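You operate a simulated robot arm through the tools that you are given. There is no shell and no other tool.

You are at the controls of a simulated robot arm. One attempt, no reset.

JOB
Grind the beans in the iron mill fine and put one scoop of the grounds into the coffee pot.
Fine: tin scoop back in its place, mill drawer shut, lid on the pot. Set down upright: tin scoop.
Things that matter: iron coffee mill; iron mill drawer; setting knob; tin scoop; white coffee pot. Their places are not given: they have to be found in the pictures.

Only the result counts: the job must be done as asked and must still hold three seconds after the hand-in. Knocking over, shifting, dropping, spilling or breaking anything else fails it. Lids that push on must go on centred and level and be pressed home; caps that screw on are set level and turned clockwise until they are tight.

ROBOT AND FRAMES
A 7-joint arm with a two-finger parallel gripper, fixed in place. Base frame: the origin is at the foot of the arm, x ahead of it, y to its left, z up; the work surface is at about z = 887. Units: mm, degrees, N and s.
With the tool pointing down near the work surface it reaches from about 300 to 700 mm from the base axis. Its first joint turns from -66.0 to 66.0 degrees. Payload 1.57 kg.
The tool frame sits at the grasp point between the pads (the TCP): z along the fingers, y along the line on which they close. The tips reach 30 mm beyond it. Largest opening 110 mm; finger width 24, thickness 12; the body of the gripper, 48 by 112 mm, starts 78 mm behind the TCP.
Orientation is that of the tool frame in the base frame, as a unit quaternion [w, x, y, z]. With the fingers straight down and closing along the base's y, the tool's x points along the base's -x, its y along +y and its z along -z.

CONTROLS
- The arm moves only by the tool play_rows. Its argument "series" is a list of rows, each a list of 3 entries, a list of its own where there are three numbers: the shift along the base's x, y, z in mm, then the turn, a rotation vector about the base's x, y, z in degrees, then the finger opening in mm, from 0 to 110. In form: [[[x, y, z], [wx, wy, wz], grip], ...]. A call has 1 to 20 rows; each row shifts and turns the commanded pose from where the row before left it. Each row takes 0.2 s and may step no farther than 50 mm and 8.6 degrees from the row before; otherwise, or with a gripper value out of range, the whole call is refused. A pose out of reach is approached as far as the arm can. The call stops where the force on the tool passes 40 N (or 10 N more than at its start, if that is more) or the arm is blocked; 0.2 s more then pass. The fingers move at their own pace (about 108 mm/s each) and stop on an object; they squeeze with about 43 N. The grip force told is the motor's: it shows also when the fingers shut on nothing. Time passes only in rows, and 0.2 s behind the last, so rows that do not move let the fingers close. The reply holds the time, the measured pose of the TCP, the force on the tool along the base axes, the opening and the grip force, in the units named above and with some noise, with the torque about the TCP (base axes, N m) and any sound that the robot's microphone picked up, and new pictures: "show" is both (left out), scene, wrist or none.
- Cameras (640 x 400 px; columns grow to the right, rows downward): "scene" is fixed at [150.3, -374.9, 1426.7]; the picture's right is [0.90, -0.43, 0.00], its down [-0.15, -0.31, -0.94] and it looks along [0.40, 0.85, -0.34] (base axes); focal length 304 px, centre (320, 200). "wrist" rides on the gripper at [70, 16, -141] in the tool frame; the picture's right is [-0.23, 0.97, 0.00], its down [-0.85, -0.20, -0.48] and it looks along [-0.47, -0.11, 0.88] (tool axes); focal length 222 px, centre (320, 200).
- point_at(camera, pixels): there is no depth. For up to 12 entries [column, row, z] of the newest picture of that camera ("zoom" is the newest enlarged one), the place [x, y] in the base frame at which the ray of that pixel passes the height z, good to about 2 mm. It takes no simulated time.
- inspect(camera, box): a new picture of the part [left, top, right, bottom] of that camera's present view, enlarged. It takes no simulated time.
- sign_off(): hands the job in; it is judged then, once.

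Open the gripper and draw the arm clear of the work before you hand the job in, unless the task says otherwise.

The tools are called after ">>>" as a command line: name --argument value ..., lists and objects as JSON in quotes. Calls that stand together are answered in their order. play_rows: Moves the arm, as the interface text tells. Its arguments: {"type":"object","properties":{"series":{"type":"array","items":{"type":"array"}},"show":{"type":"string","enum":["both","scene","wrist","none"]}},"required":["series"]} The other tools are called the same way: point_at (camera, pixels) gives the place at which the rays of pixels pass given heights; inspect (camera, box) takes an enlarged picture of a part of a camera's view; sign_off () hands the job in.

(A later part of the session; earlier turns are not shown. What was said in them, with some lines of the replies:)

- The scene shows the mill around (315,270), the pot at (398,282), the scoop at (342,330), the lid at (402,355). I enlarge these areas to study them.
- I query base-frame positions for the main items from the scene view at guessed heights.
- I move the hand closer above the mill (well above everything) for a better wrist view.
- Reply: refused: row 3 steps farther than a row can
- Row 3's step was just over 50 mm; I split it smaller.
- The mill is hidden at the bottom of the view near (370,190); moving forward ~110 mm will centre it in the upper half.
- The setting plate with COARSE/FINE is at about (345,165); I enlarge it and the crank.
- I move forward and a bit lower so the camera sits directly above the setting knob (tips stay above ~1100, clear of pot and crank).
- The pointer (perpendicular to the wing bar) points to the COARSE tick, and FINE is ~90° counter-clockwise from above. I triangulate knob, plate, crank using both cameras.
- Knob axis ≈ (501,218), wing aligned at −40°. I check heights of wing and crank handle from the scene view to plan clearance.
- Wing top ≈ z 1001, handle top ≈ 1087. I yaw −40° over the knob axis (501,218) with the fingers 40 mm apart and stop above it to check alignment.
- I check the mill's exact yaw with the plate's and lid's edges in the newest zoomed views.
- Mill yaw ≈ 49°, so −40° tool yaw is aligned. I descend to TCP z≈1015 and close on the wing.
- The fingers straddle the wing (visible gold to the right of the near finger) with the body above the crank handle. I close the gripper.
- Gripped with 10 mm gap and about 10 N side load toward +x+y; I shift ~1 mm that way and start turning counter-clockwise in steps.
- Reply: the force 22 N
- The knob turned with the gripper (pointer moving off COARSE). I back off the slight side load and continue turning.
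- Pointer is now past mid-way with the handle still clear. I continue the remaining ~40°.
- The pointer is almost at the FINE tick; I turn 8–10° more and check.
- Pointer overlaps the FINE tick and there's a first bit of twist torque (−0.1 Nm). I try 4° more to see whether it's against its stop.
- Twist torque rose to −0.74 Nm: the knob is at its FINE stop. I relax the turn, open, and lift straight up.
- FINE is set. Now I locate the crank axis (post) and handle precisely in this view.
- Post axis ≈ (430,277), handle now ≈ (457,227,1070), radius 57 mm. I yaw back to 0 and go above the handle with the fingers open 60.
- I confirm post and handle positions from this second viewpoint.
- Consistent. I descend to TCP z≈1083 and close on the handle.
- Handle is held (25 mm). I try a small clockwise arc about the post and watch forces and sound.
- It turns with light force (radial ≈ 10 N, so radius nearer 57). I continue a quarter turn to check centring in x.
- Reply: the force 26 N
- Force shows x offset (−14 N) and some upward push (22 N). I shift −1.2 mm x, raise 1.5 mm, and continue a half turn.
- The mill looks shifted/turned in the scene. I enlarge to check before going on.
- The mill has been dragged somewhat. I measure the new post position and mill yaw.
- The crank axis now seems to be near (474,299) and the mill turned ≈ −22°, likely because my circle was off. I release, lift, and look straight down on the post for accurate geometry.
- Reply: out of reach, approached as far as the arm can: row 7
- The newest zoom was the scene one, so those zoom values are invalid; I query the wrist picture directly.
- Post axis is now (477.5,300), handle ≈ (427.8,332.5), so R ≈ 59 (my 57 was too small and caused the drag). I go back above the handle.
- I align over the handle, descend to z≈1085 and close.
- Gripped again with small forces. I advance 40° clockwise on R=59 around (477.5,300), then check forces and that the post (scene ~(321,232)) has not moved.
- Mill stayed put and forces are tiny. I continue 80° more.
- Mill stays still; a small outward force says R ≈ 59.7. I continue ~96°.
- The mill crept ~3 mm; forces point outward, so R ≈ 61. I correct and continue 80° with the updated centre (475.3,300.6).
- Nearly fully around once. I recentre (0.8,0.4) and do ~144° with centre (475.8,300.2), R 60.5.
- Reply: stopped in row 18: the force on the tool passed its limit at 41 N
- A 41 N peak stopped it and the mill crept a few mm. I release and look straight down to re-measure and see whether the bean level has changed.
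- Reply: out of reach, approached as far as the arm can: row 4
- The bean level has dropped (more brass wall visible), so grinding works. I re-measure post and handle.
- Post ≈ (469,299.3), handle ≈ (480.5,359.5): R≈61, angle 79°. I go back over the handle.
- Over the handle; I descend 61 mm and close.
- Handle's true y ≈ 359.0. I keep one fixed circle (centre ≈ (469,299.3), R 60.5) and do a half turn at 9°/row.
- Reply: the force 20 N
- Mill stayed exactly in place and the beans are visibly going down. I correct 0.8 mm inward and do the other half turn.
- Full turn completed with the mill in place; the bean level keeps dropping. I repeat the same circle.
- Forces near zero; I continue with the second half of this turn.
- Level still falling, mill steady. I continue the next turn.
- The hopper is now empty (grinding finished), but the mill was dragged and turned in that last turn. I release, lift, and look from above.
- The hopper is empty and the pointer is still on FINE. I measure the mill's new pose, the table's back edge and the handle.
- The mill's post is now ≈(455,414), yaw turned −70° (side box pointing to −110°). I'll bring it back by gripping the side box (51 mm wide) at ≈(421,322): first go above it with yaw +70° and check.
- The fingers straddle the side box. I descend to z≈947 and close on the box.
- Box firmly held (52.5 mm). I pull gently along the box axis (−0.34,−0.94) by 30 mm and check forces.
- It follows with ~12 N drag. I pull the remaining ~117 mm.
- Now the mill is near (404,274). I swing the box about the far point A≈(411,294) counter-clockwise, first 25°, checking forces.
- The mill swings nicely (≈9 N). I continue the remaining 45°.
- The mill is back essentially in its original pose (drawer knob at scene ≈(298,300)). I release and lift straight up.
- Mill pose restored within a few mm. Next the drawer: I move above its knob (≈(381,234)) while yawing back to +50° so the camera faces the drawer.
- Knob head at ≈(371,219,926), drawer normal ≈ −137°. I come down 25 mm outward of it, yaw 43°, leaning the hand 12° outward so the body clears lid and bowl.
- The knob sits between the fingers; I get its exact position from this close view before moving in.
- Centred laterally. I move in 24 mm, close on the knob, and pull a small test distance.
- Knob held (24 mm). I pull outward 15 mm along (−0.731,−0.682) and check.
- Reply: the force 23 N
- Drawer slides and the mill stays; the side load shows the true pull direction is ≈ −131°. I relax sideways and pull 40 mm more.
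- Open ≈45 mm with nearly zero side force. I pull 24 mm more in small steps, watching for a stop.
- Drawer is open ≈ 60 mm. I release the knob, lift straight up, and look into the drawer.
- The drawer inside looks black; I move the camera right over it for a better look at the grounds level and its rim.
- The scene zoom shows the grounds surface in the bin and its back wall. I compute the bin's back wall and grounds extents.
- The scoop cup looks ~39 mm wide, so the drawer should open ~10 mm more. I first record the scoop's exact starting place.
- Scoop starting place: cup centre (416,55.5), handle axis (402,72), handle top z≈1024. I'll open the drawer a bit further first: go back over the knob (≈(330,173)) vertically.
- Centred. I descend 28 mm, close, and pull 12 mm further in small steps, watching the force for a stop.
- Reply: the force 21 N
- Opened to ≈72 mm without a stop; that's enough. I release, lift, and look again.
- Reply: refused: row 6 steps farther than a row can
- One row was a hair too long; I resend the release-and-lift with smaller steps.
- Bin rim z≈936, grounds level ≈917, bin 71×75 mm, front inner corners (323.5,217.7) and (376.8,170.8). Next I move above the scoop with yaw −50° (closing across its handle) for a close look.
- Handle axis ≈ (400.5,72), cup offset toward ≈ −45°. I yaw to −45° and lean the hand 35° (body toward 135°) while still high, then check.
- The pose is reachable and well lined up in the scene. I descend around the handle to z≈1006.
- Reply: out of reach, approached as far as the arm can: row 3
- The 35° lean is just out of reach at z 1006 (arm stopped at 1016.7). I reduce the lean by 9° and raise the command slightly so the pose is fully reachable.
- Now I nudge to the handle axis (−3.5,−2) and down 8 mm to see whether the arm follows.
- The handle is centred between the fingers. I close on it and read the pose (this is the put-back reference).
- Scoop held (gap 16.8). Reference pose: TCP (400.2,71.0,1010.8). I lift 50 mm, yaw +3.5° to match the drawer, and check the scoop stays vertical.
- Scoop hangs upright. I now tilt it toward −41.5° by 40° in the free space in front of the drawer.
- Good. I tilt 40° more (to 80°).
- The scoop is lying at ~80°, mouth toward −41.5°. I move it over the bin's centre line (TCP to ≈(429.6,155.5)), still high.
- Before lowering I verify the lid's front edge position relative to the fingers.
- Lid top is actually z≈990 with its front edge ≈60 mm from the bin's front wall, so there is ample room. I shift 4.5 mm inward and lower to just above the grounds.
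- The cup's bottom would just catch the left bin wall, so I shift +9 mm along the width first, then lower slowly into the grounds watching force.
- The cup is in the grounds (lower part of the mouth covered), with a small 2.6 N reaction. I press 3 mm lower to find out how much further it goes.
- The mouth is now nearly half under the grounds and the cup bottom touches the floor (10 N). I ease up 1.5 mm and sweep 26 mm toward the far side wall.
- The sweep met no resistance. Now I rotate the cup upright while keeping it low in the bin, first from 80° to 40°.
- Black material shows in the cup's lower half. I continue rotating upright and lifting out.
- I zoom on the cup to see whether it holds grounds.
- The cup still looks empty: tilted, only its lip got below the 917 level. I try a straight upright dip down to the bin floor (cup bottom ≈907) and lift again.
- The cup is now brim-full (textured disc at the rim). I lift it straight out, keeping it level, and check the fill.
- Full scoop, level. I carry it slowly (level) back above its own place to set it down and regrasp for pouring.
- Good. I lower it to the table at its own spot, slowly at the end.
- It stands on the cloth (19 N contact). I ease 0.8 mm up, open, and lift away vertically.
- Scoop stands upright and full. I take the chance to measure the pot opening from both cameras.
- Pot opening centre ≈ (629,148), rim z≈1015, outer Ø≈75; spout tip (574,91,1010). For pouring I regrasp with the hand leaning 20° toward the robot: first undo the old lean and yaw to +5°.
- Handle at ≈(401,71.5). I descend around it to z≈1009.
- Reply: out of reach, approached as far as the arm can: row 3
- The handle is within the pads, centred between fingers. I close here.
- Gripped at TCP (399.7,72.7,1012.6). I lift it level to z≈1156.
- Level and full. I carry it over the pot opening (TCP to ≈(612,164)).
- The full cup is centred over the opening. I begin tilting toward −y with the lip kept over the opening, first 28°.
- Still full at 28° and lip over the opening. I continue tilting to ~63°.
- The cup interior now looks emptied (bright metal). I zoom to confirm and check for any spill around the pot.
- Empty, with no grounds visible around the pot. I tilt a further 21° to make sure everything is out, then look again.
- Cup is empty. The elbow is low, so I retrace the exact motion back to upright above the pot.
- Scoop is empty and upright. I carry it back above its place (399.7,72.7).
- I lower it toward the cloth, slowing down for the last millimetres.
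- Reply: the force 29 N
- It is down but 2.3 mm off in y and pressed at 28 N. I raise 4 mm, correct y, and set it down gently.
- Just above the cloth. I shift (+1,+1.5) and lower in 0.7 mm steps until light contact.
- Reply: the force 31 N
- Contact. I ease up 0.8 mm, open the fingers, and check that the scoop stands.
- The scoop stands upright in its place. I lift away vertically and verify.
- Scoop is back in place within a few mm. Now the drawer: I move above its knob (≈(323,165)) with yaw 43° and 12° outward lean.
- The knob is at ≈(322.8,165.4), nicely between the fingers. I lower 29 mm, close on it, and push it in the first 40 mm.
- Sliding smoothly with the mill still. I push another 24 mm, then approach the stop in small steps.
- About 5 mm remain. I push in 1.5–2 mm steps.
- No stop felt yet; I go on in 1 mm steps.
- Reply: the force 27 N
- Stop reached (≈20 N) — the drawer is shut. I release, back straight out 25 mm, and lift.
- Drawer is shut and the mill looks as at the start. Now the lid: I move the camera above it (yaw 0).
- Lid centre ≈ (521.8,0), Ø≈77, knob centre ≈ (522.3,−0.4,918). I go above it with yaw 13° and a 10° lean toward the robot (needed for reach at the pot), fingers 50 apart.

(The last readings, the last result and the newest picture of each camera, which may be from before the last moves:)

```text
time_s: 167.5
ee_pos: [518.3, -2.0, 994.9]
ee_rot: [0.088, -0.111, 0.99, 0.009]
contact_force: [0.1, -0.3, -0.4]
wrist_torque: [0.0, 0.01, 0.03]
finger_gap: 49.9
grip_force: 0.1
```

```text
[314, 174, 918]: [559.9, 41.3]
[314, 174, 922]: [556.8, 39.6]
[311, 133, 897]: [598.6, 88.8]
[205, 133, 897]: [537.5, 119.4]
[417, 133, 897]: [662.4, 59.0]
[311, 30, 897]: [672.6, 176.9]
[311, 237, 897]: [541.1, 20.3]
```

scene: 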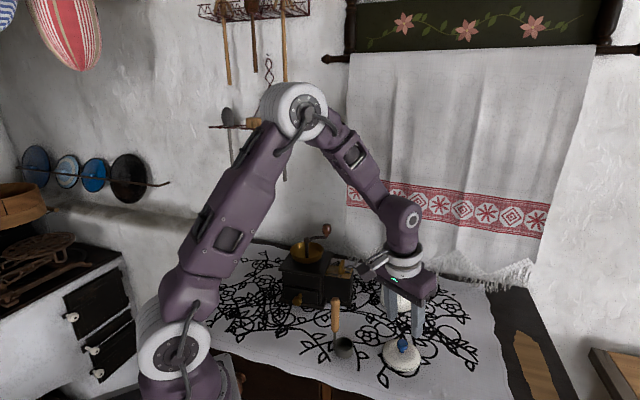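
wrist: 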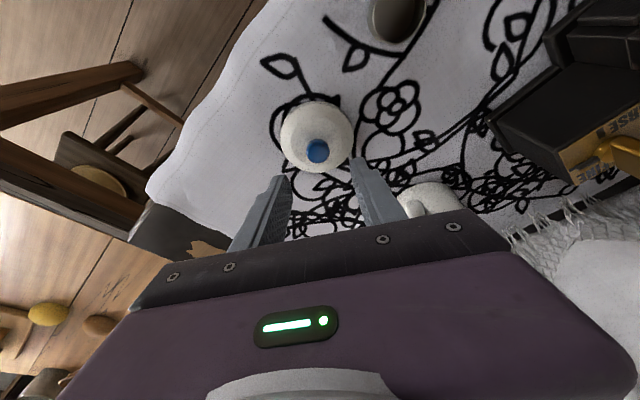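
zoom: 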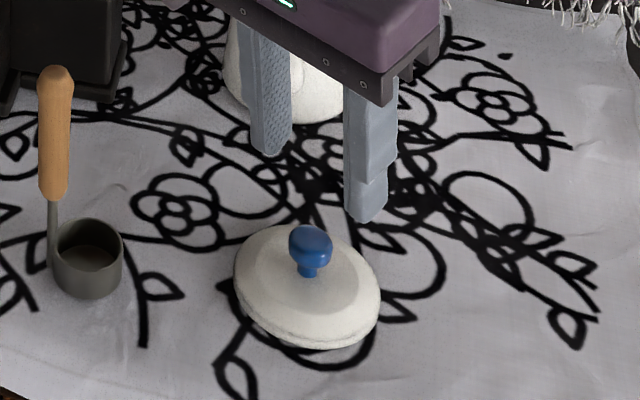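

The newest zoom was the scene's, so I query through the wrist picture (zoom pixel (314,174) → wrist (317.9,150.9)).

>>> point_at --camera "wrist" --pixels '[[317.9, 150.9, 915], [317.9, 150.9, 920], [316.9, 136.6, 897], [279.8, 136.6, 897], [354, 136.6, 897], [316.9, 100.5, 897], [316.9, 173, 897]]'

```text
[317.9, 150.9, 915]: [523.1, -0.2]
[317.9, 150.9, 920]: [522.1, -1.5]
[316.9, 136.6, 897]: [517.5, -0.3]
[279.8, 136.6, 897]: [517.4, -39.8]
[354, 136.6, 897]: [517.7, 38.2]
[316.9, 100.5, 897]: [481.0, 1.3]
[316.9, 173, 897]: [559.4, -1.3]
```

Knob confirmed at ≈(522.5,−0.8). I descend to z≈940 and close on the knob.

>>> play_rows --series '[[[0.8, 0.4, -25], [0, 0, 0], 50], [[0, 0, -20], [0, 0, 0], 50], [[0, 0, -9], [0, 0, 0], 50], [[0, 0, 0], [0, 0, 0], 0], [[0, 0, 0], [0, 0, 0], 0], [[0, 0, 0], [0, 0, 0], 0]]'

>>> inspect --camera "scene" --box '[360, 290, 450, 385]'

```text
time_s: 168.9
ee_pos: [519.8, -0.4, 941.4]
ee_rot: [0.088, -0.111, 0.99, 0.009]
contact_force: [0.8, -0.8, 1.9]
wrist_torque: [0.01, -0.1, -0.03]
finger_gap: 22.4
grip_force: 35.1
```

scene: 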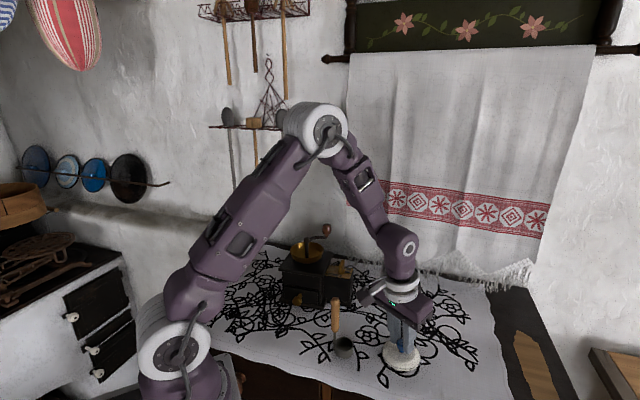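
wrist: 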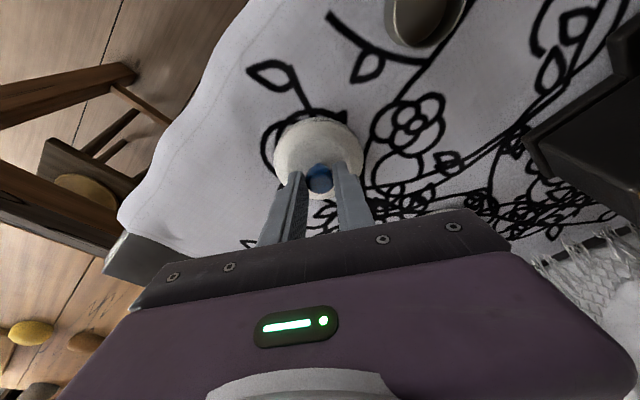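

```text
4.21 times, centred on (405, 338) of scene
```

zoom: 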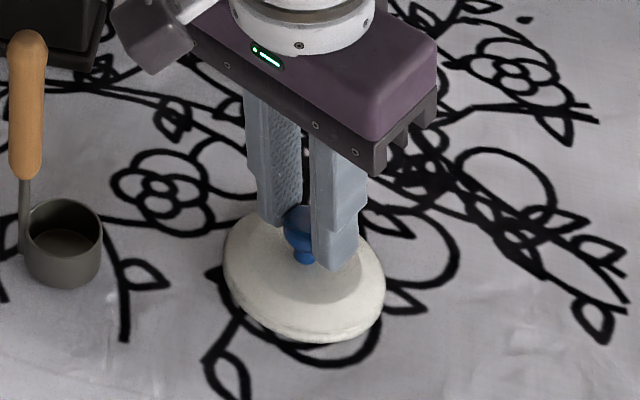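

Knob gripped (22.4 mm). I lift 20 mm and check the lid hangs level.

>>> play_rows --series '[[[0, 0, 5], [0, 0, 0], 0], [[0, 0, 15], [0, 0, 0], 0], [[0, 0, 30], [0, 0, 0], 0], [[0, 0, 0], [0, 0, 0], 0]]'

>>> inspect --camera "scene" --box '[370, 290, 440, 375]'

>>> inspect --camera "wrist" --box '[250, 90, 390, 210]'

```text
time_s: 169.9
ee_pos: [515.8, -1.3, 993.0]
ee_rot: [0.088, -0.111, 0.99, 0.009]
contact_force: [-0.7, 0.7, -0.4]
wrist_torque: [0.0, -0.02, 0.0]
finger_gap: 22.5
grip_force: 35.4
```

scene: 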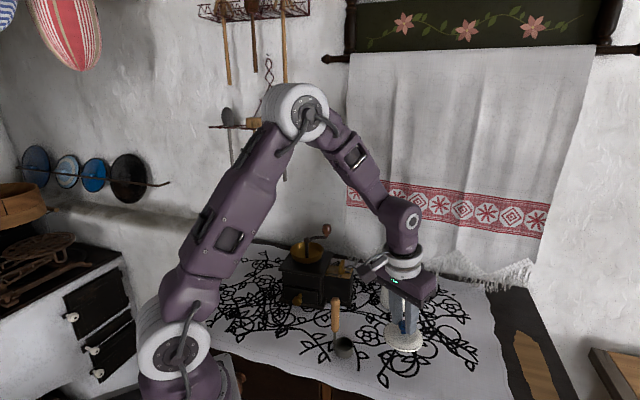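
wrist: 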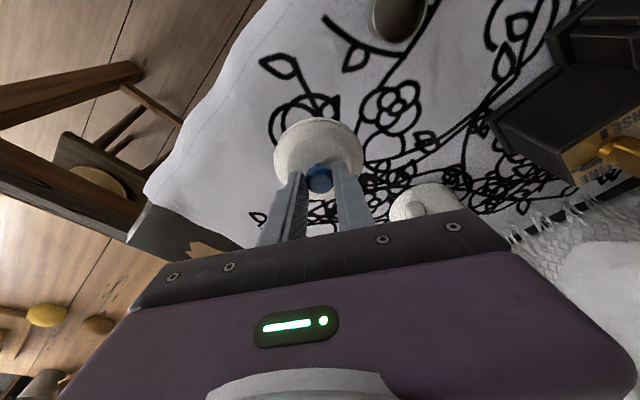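

```text
4.71 times, centred on (405, 332) of scene
```

zoom: 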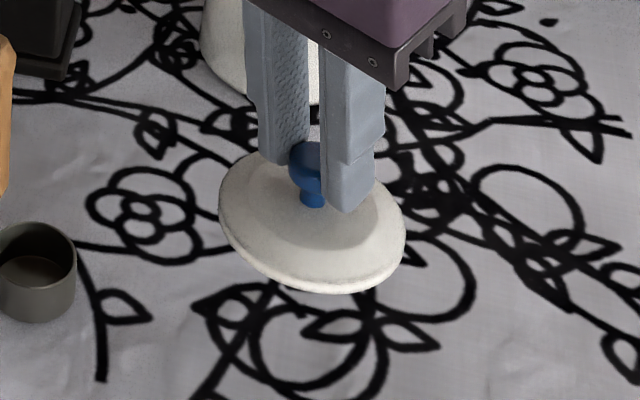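

```text
3.33 times, centred on (320, 150) of wrist
```

zoom: 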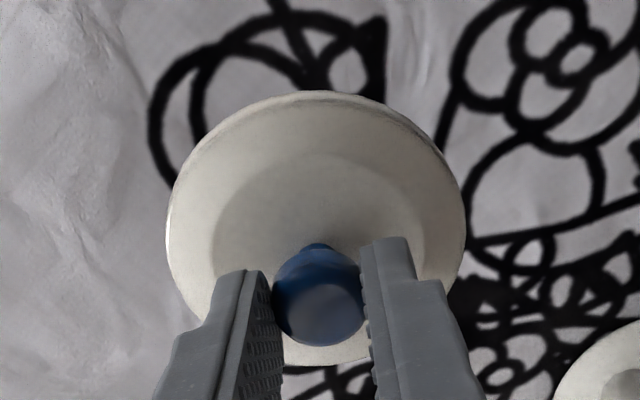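

The lid hangs level. The x reading moved by 3–4 mm, so I take another reading without moving.

>>> play_rows --series '[[[0, 0, 0], [0, 0, 0], 0], [[0, 0, 0], [0, 0, 0], 0]]' --show "none"

```text
time_s: 170.5
ee_pos: [518.5, 0.3, 992.7]
ee_rot: [0.087, -0.11, 0.99, 0.009]
contact_force: [1.0, -1.0, -0.3]
wrist_torque: [-0.01, 0.0, -0.02]
finger_gap: 22.3
grip_force: 35.2
```

Reading noise only. I raise to z≈1085 (lid underside ≈1031) and carry it over the pot.

>>> play_rows --series '[[[0, 0, 30], [0, 0, 0], 0], [[0, 0, 30], [0, 0, 0], 0], [[0, 0, 32], [0, 0, 0], 0], [[15.4, 21.1, 0], [0, 0, 0], 0], [[15.4, 21.1, 0], [0, 0, 0], 0], [[15.4, 21.1, 0], [0, 0, 0], 0], [[15.4, 21.1, 0], [0, 0, 0], 0], [[15.4, 21.1, 0], [0, 0, 0], 0], [[15.4, 21.1, 0], [0, 0, 0], 0], [[15.4, 21.1, 0], [0, 0, 0], 0], [[0, 0, 0], [0, 0, 0], 0], [[0, 0, 0], [0, 0, 0], 0]]'

>>> inspect --camera "scene" --box '[360, 210, 440, 320]'

>>> inspect --camera "wrist" --box '[240, 80, 400, 210]'

```text
time_s: 173.1
ee_pos: [626.8, 145.5, 1083.4]
ee_rot: [0.088, -0.111, 0.99, 0.01]
contact_force: [0.4, 0.2, -0.8]
wrist_torque: [0.04, 0.01, 0.01]
finger_gap: 22.3
grip_force: 35.1
```

scene: 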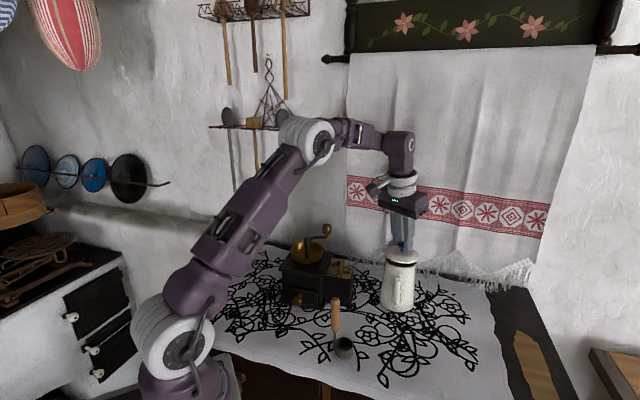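
wrist: 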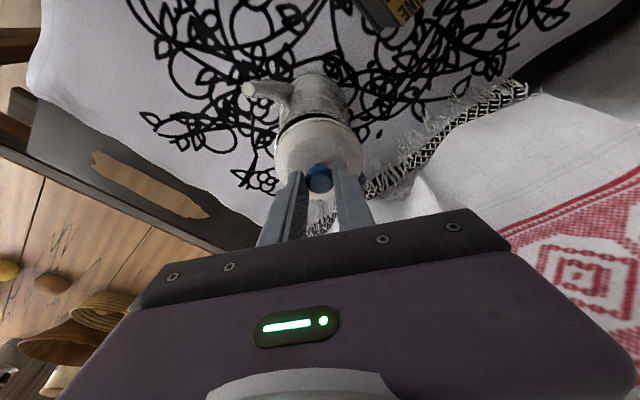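

```text
3.64 times, centred on (400, 265) of scene
```

zoom: 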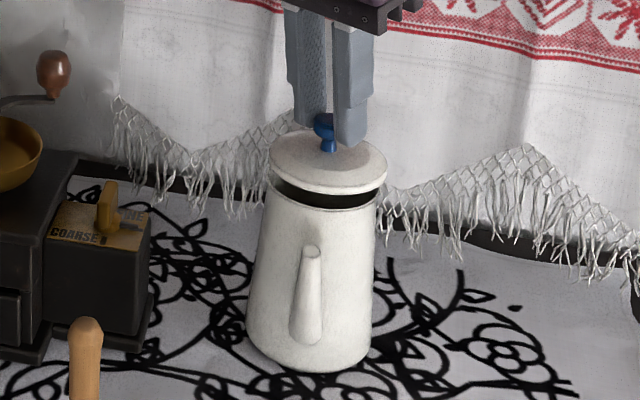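

```text
3.08 times, centred on (320, 145) of wrist
```

zoom: 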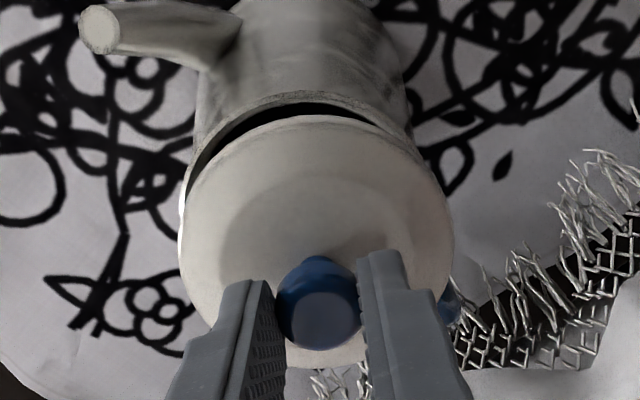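

Looks nearly centred. I zoom in on the gap for a finer alignment check.

>>> inspect --camera "scene" --box '[380, 235, 425, 275]'

>>> point_at --camera "wrist" --pixels '[[273.9, 175.9, 1039], [363.2, 174.2, 1039], [318, 117.5, 1039], [319.2, 184, 1062]]'

```text
10.00 times, centred on (402, 255) of scene
```

zoom: 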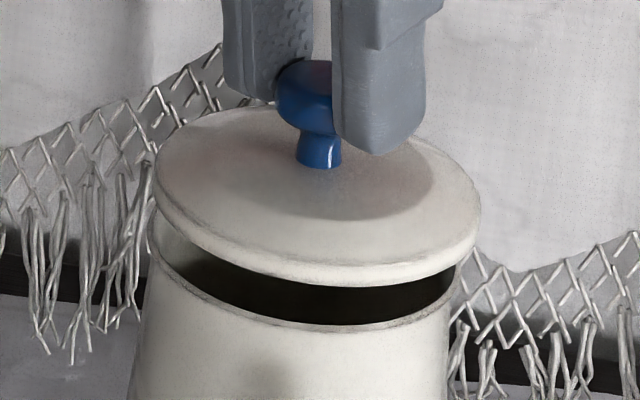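

```text
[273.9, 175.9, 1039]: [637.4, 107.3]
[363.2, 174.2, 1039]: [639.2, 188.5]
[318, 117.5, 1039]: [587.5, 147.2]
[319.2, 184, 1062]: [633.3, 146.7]
```

>>> point_at --camera "scene" --pixels '[[401.75, 254.5, 1036], [401.75, 254.5, 1039], [401.75, 254.5, 1042], [400.45, 260.7, 1012], [400.45, 260.7, 1015], [400.45, 260.7, 1018]]'

```text
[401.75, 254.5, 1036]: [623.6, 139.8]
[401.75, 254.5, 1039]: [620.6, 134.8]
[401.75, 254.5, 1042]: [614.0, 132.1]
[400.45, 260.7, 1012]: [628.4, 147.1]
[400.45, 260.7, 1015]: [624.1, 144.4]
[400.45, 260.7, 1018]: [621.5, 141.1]
```

>>> inspect --camera "wrist" --box '[265, 95, 375, 175]'

>>> point_at --camera "wrist" --pixels '[[313.5, 110.8, 1015], [317, 118, 1032], [317, 118, 1036], [278.5, 140, 1015], [351.5, 124, 1015]]'

```text
5.00 times, centred on (320, 135) of wrist
```

zoom: 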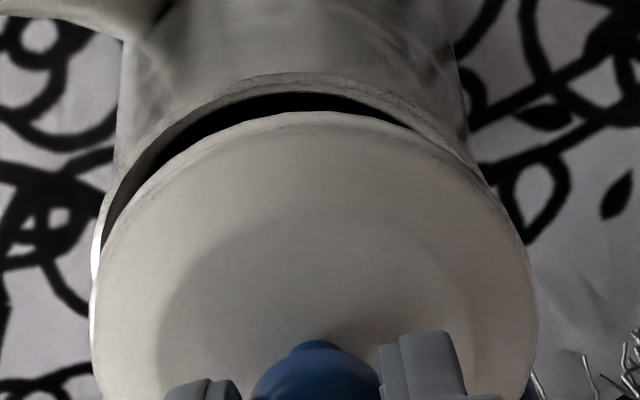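

```text
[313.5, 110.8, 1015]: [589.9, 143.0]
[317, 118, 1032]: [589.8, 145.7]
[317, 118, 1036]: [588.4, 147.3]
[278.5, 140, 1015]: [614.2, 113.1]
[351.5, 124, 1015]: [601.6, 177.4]
```

Relative to the rim the lid is within ~1 mm; I shift (−0.8,+0.2) and lower 10 mm, then check the gap.

>>> play_rows --series '[[[-0.8, 0.2, 0], [0, 0, 0], 0], [[0, 0, -4], [0, 0, 0], 0], [[0, 0, -3], [0, 0, 0], 0], [[0, 0, -3], [0, 0, 0], 0], [[0, 0, 0], [0, 0, 0], 0]]'

>>> inspect --camera "scene" --box '[380, 235, 425, 275]'

>>> inspect --camera "wrist" --box '[265, 95, 375, 175]'

```text
time_s: 174.3
ee_pos: [625.0, 147.0, 1072.9]
ee_rot: [0.087, -0.111, 0.99, 0.008]
contact_force: [-0.1, -0.4, -0.9]
wrist_torque: [0.01, -0.03, -0.01]
finger_gap: 22.1
grip_force: 35.0
```

scene: 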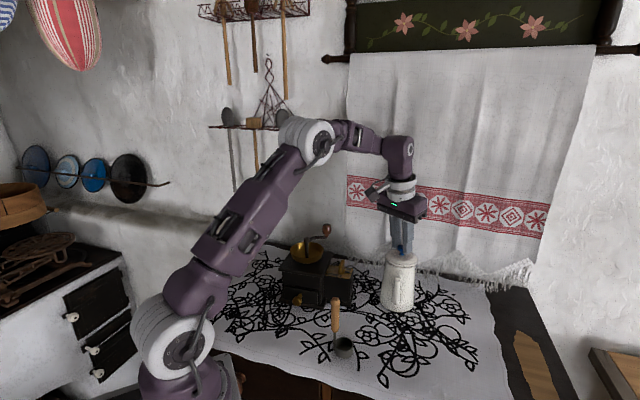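
wrist: 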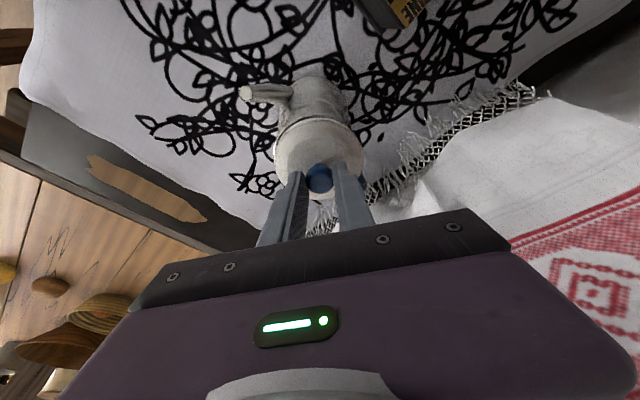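

```text
10.00 times, centred on (402, 255) of scene
```

zoom: 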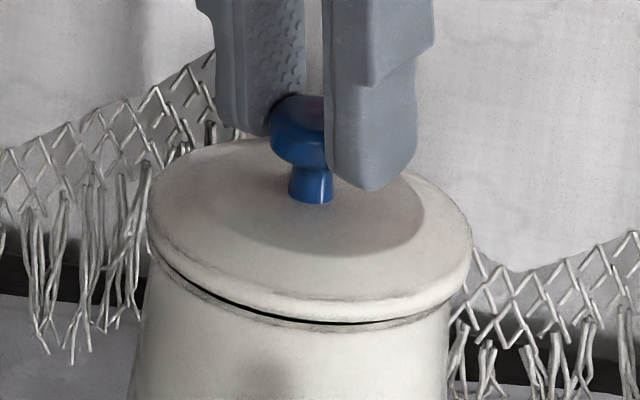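

```text
5.00 times, centred on (320, 135) of wrist
```

zoom: 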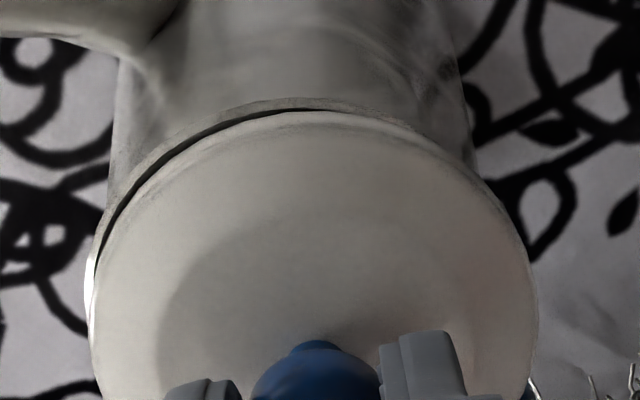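

Both views show the lid ≈1.7 mm too far out (+x) and ≈1 mm too far +y. I correct (−1.8,−0.8) before seating.

>>> play_rows --series '[[[-1.8, -0.8, 0], [0, 0, 0], 0], [[0, 0, 0], [0, 0, 0], 0]]'

>>> inspect --camera "scene" --box '[380, 235, 425, 275]'

>>> inspect --camera "wrist" --box '[265, 95, 375, 175]'

```text
time_s: 174.9
ee_pos: [624.0, 147.0, 1073.1]
ee_rot: [0.088, -0.111, 0.99, 0.009]
contact_force: [0.8, 0.5, -0.4]
wrist_torque: [-0.04, 0.01, 0.01]
finger_gap: 22.2
grip_force: 34.8
```

scene: 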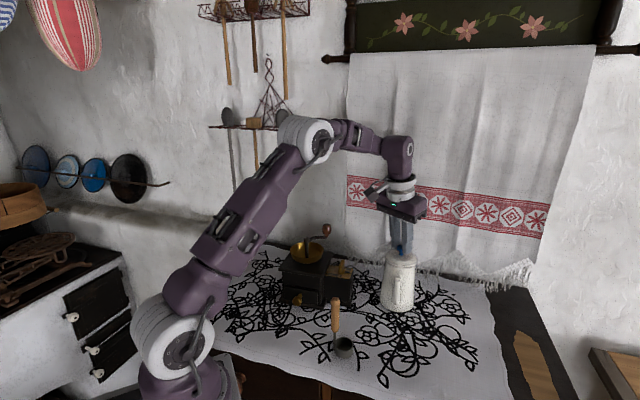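
wrist: 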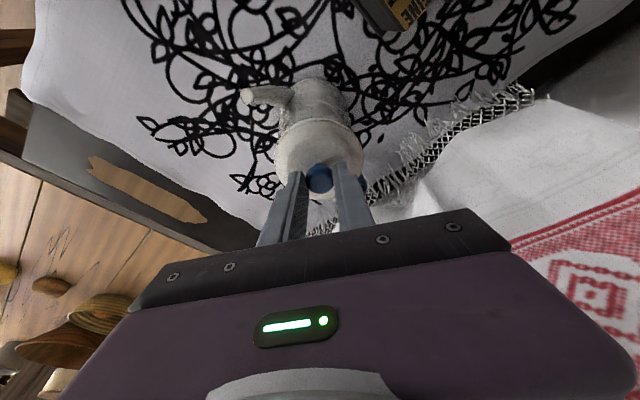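

```text
10.00 times, centred on (402, 255) of scene
```

zoom: 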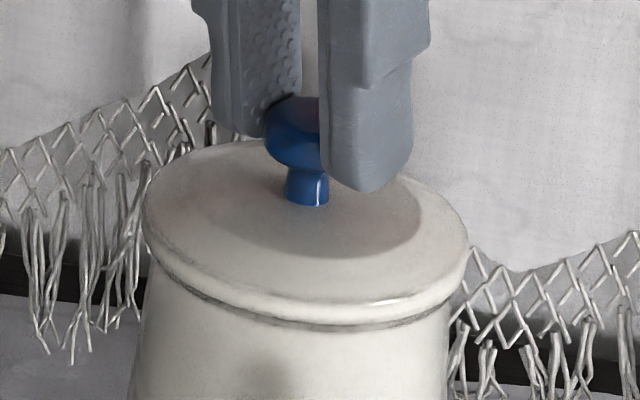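

```text
5.00 times, centred on (320, 135) of wrist
```

zoom: 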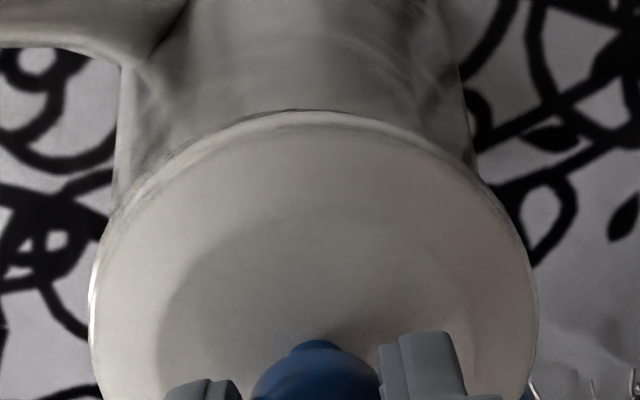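

Nearly concentric now. I trim y by −0.5 and lower in 1 mm steps until contact.

>>> play_rows --series '[[[0, -0.5, 0], [0, 0, 0], 0], [[0, 0, -1], [0, 0, 0], 0], [[0, 0, -1], [0, 0, 0], 0], [[0, 0, -1], [0, 0, 0], 0], [[0, 0, 0], [0, 0, 0], 0]]'

>>> inspect --camera "scene" --box '[380, 235, 425, 275]'

```text
time_s: 176.1
ee_pos: [623.7, 145.6, 1071.8]
ee_rot: [0.09, -0.111, 0.99, 0.01]
contact_force: [-11.2, -6.7, 30.7]
wrist_torque: [-0.4, 0.55, -0.06]
finger_gap: 22.4
grip_force: 34.9
heard: snap
```

scene: 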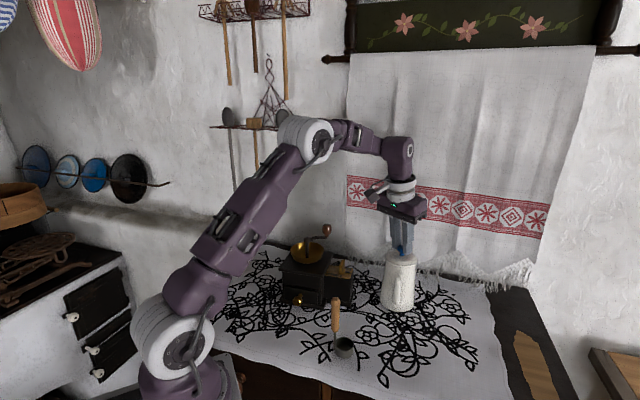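
wrist: 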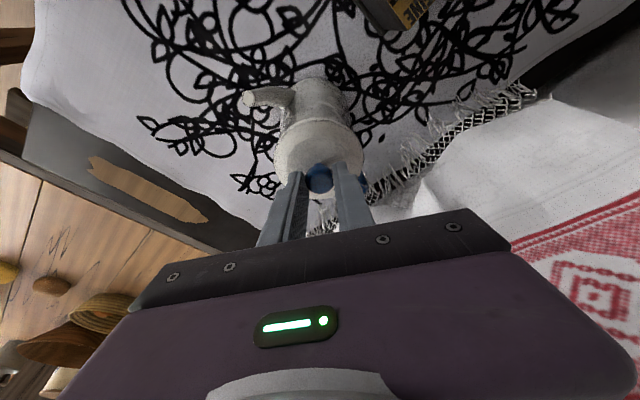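

```text
10.00 times, centred on (402, 255) of scene
```

zoom: 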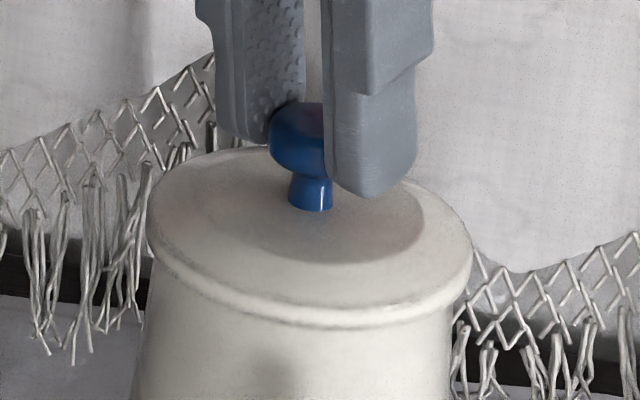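

"Snap" heard and the gap is closed: the lid is home. I relax the load, open, and lift off.

>>> play_rows --series '[[[-0.5, -0.3, 1.2], [0, 0, 0], 0], [[0, 0, 0], [0, 0, 0], 36], [[0, 0, 0], [0, 0, 0], 50], [[0, 0, 0], [0, 0, 0], 50], [[0, 0, 10], [0, 0, 0], 50], [[-6, -2, 15], [0, 0, 0], 50], [[0, 0, 0], [0, 0, 0], 50]]'

>>> inspect --camera "scene" --box '[365, 235, 435, 320]'

>>> inspect --camera "wrist" --box '[255, 70, 385, 200]'

```text
time_s: 177.7
ee_pos: [617.4, 144.5, 1095.3]
ee_rot: [0.088, -0.111, 0.99, 0.01]
contact_force: [-1.1, -0.3, -0.5]
wrist_torque: [-0.02, -0.01, 0.03]
finger_gap: 50.1
grip_force: 0.1
```

scene: 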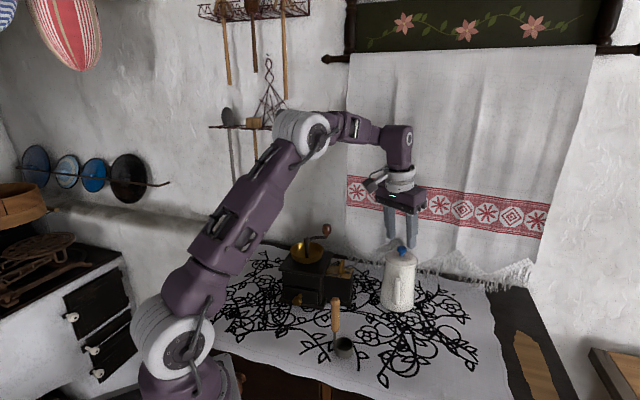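
wrist: 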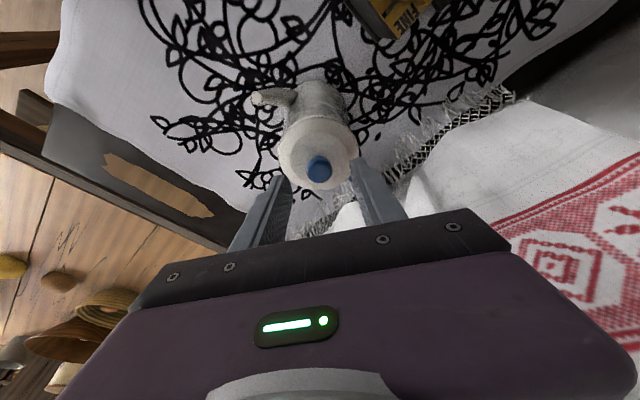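

```text
4.71 times, centred on (400, 278) of scene
```

zoom: 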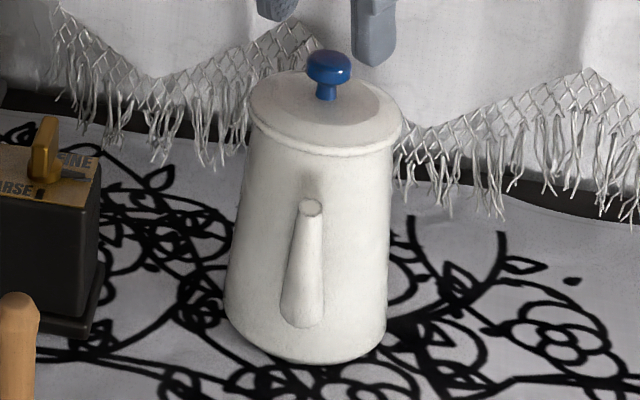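

```text
3.08 times, centred on (320, 135) of wrist
```

zoom: 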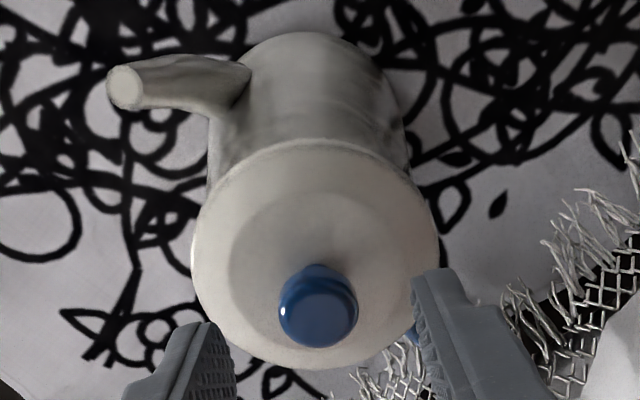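

The lid sits level and closed. I withdraw the arm up and back to a clear position.

>>> play_rows --series '[[[-30, -5, 20], [0, 0, 0], 60], [[-35, -5, 25], [0, 0, 0], 60], [[-35, -5, 30], [0, 0, 0], 60], [[-35, -5, 30], [-1.125, 4.87, 0], 60], [[-35, -5, 30], [-1.125, 4.87, 0], 60], [[-35, -5, 30], [0, 0, -6.5], 60], [[-35, -5, 30], [0, 0, -6.5], 60], [[-35, 0, 30], [0, 0, 0], 80], [[-20, 0, 10], [0, 0, 0], 100], [[0, 0, 0], [0, 0, 0], 100]]'

>>> inspect --camera "scene" --box '[260, 220, 440, 390]'

>>> inspect --camera "scene" --box '[320, 295, 370, 370]'

>>> inspect --camera "scene" --box '[240, 220, 400, 320]'

```text
time_s: 179.9
ee_pos: [321.6, 109.7, 1331.3]
ee_rot: [0.001, 0.002, 1.0, -0.002]
contact_force: [0.2, -0.5, 0.1]
wrist_torque: [0.01, -0.02, 0.0]
finger_gap: 99.8
grip_force: 0.1
```

scene: 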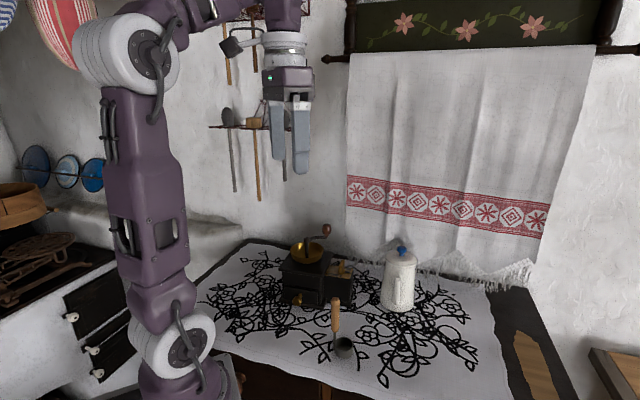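
wrist: 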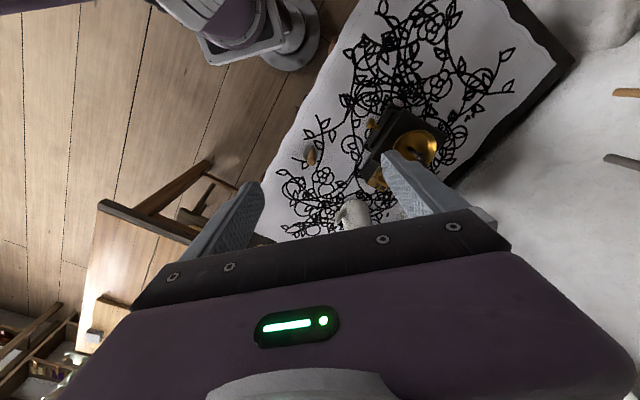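

```text
2.35 times, centred on (350, 305) of scene
```

zoom: 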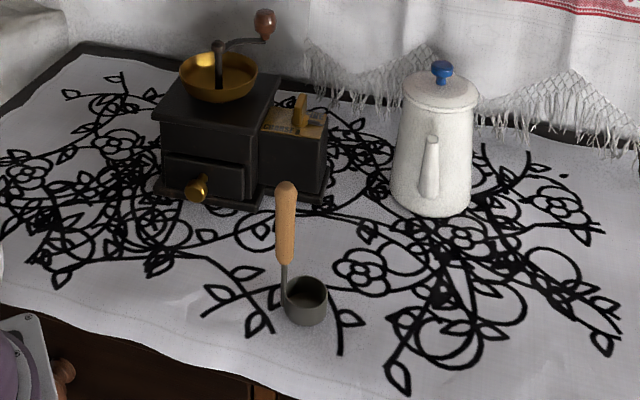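

```text
5.33 times, centred on (345, 332) of scene
```

zoom: 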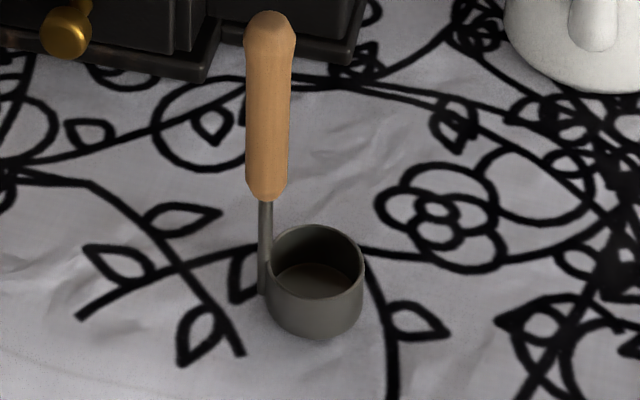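

```text
4.00 times, centred on (320, 270) of scene
```

zoom: 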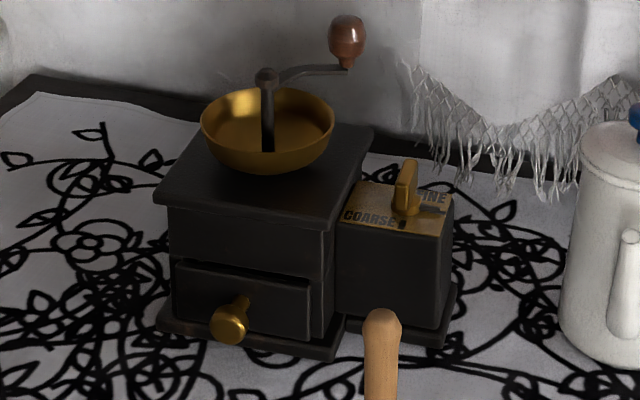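

Everything is in its final state: knob on FINE, hopper empty, drawer shut, scoop upright in place, lid on the pot, gripper open and arm clear. I hand the job in.

>>> sign_off

```text
The job is handed in.
```

I ground the beans on the fine setting and tipped one scoop of the grounds into the coffee pot, then handed the job in. The result has not come back to me, so I can't say whether it passed.

- **Grind:** the setting knob was turned to its FINE stop before grinding. I cranked until the hopper was empty.
- **Scoop into the pot:** the scoop came up brim-full from the drawer and was empty after I tipped it over the pot's opening. I saw no grounds around the pot. I did not look inside the pot before closing it.
- **Tin scoop:** it stands upright back in its place, about 4 to 5 mm off its starting position by my estimate.
- **Mill drawer:** pushed in until it met its stop.
- **Pot lid:** set level and pressed on; I heard it snap.

**Mill moved:** my cranking dragged the mill more than 100 mm across the table and turned it about 70 degrees. I pulled it back to within a few millimetres of where it started, but it is still turned slightly, by up to about 7 degrees. If the mill counts as something that must not be shifted, that could fail the job.

At hand-in the gripper was open and the arm was clear of the table.
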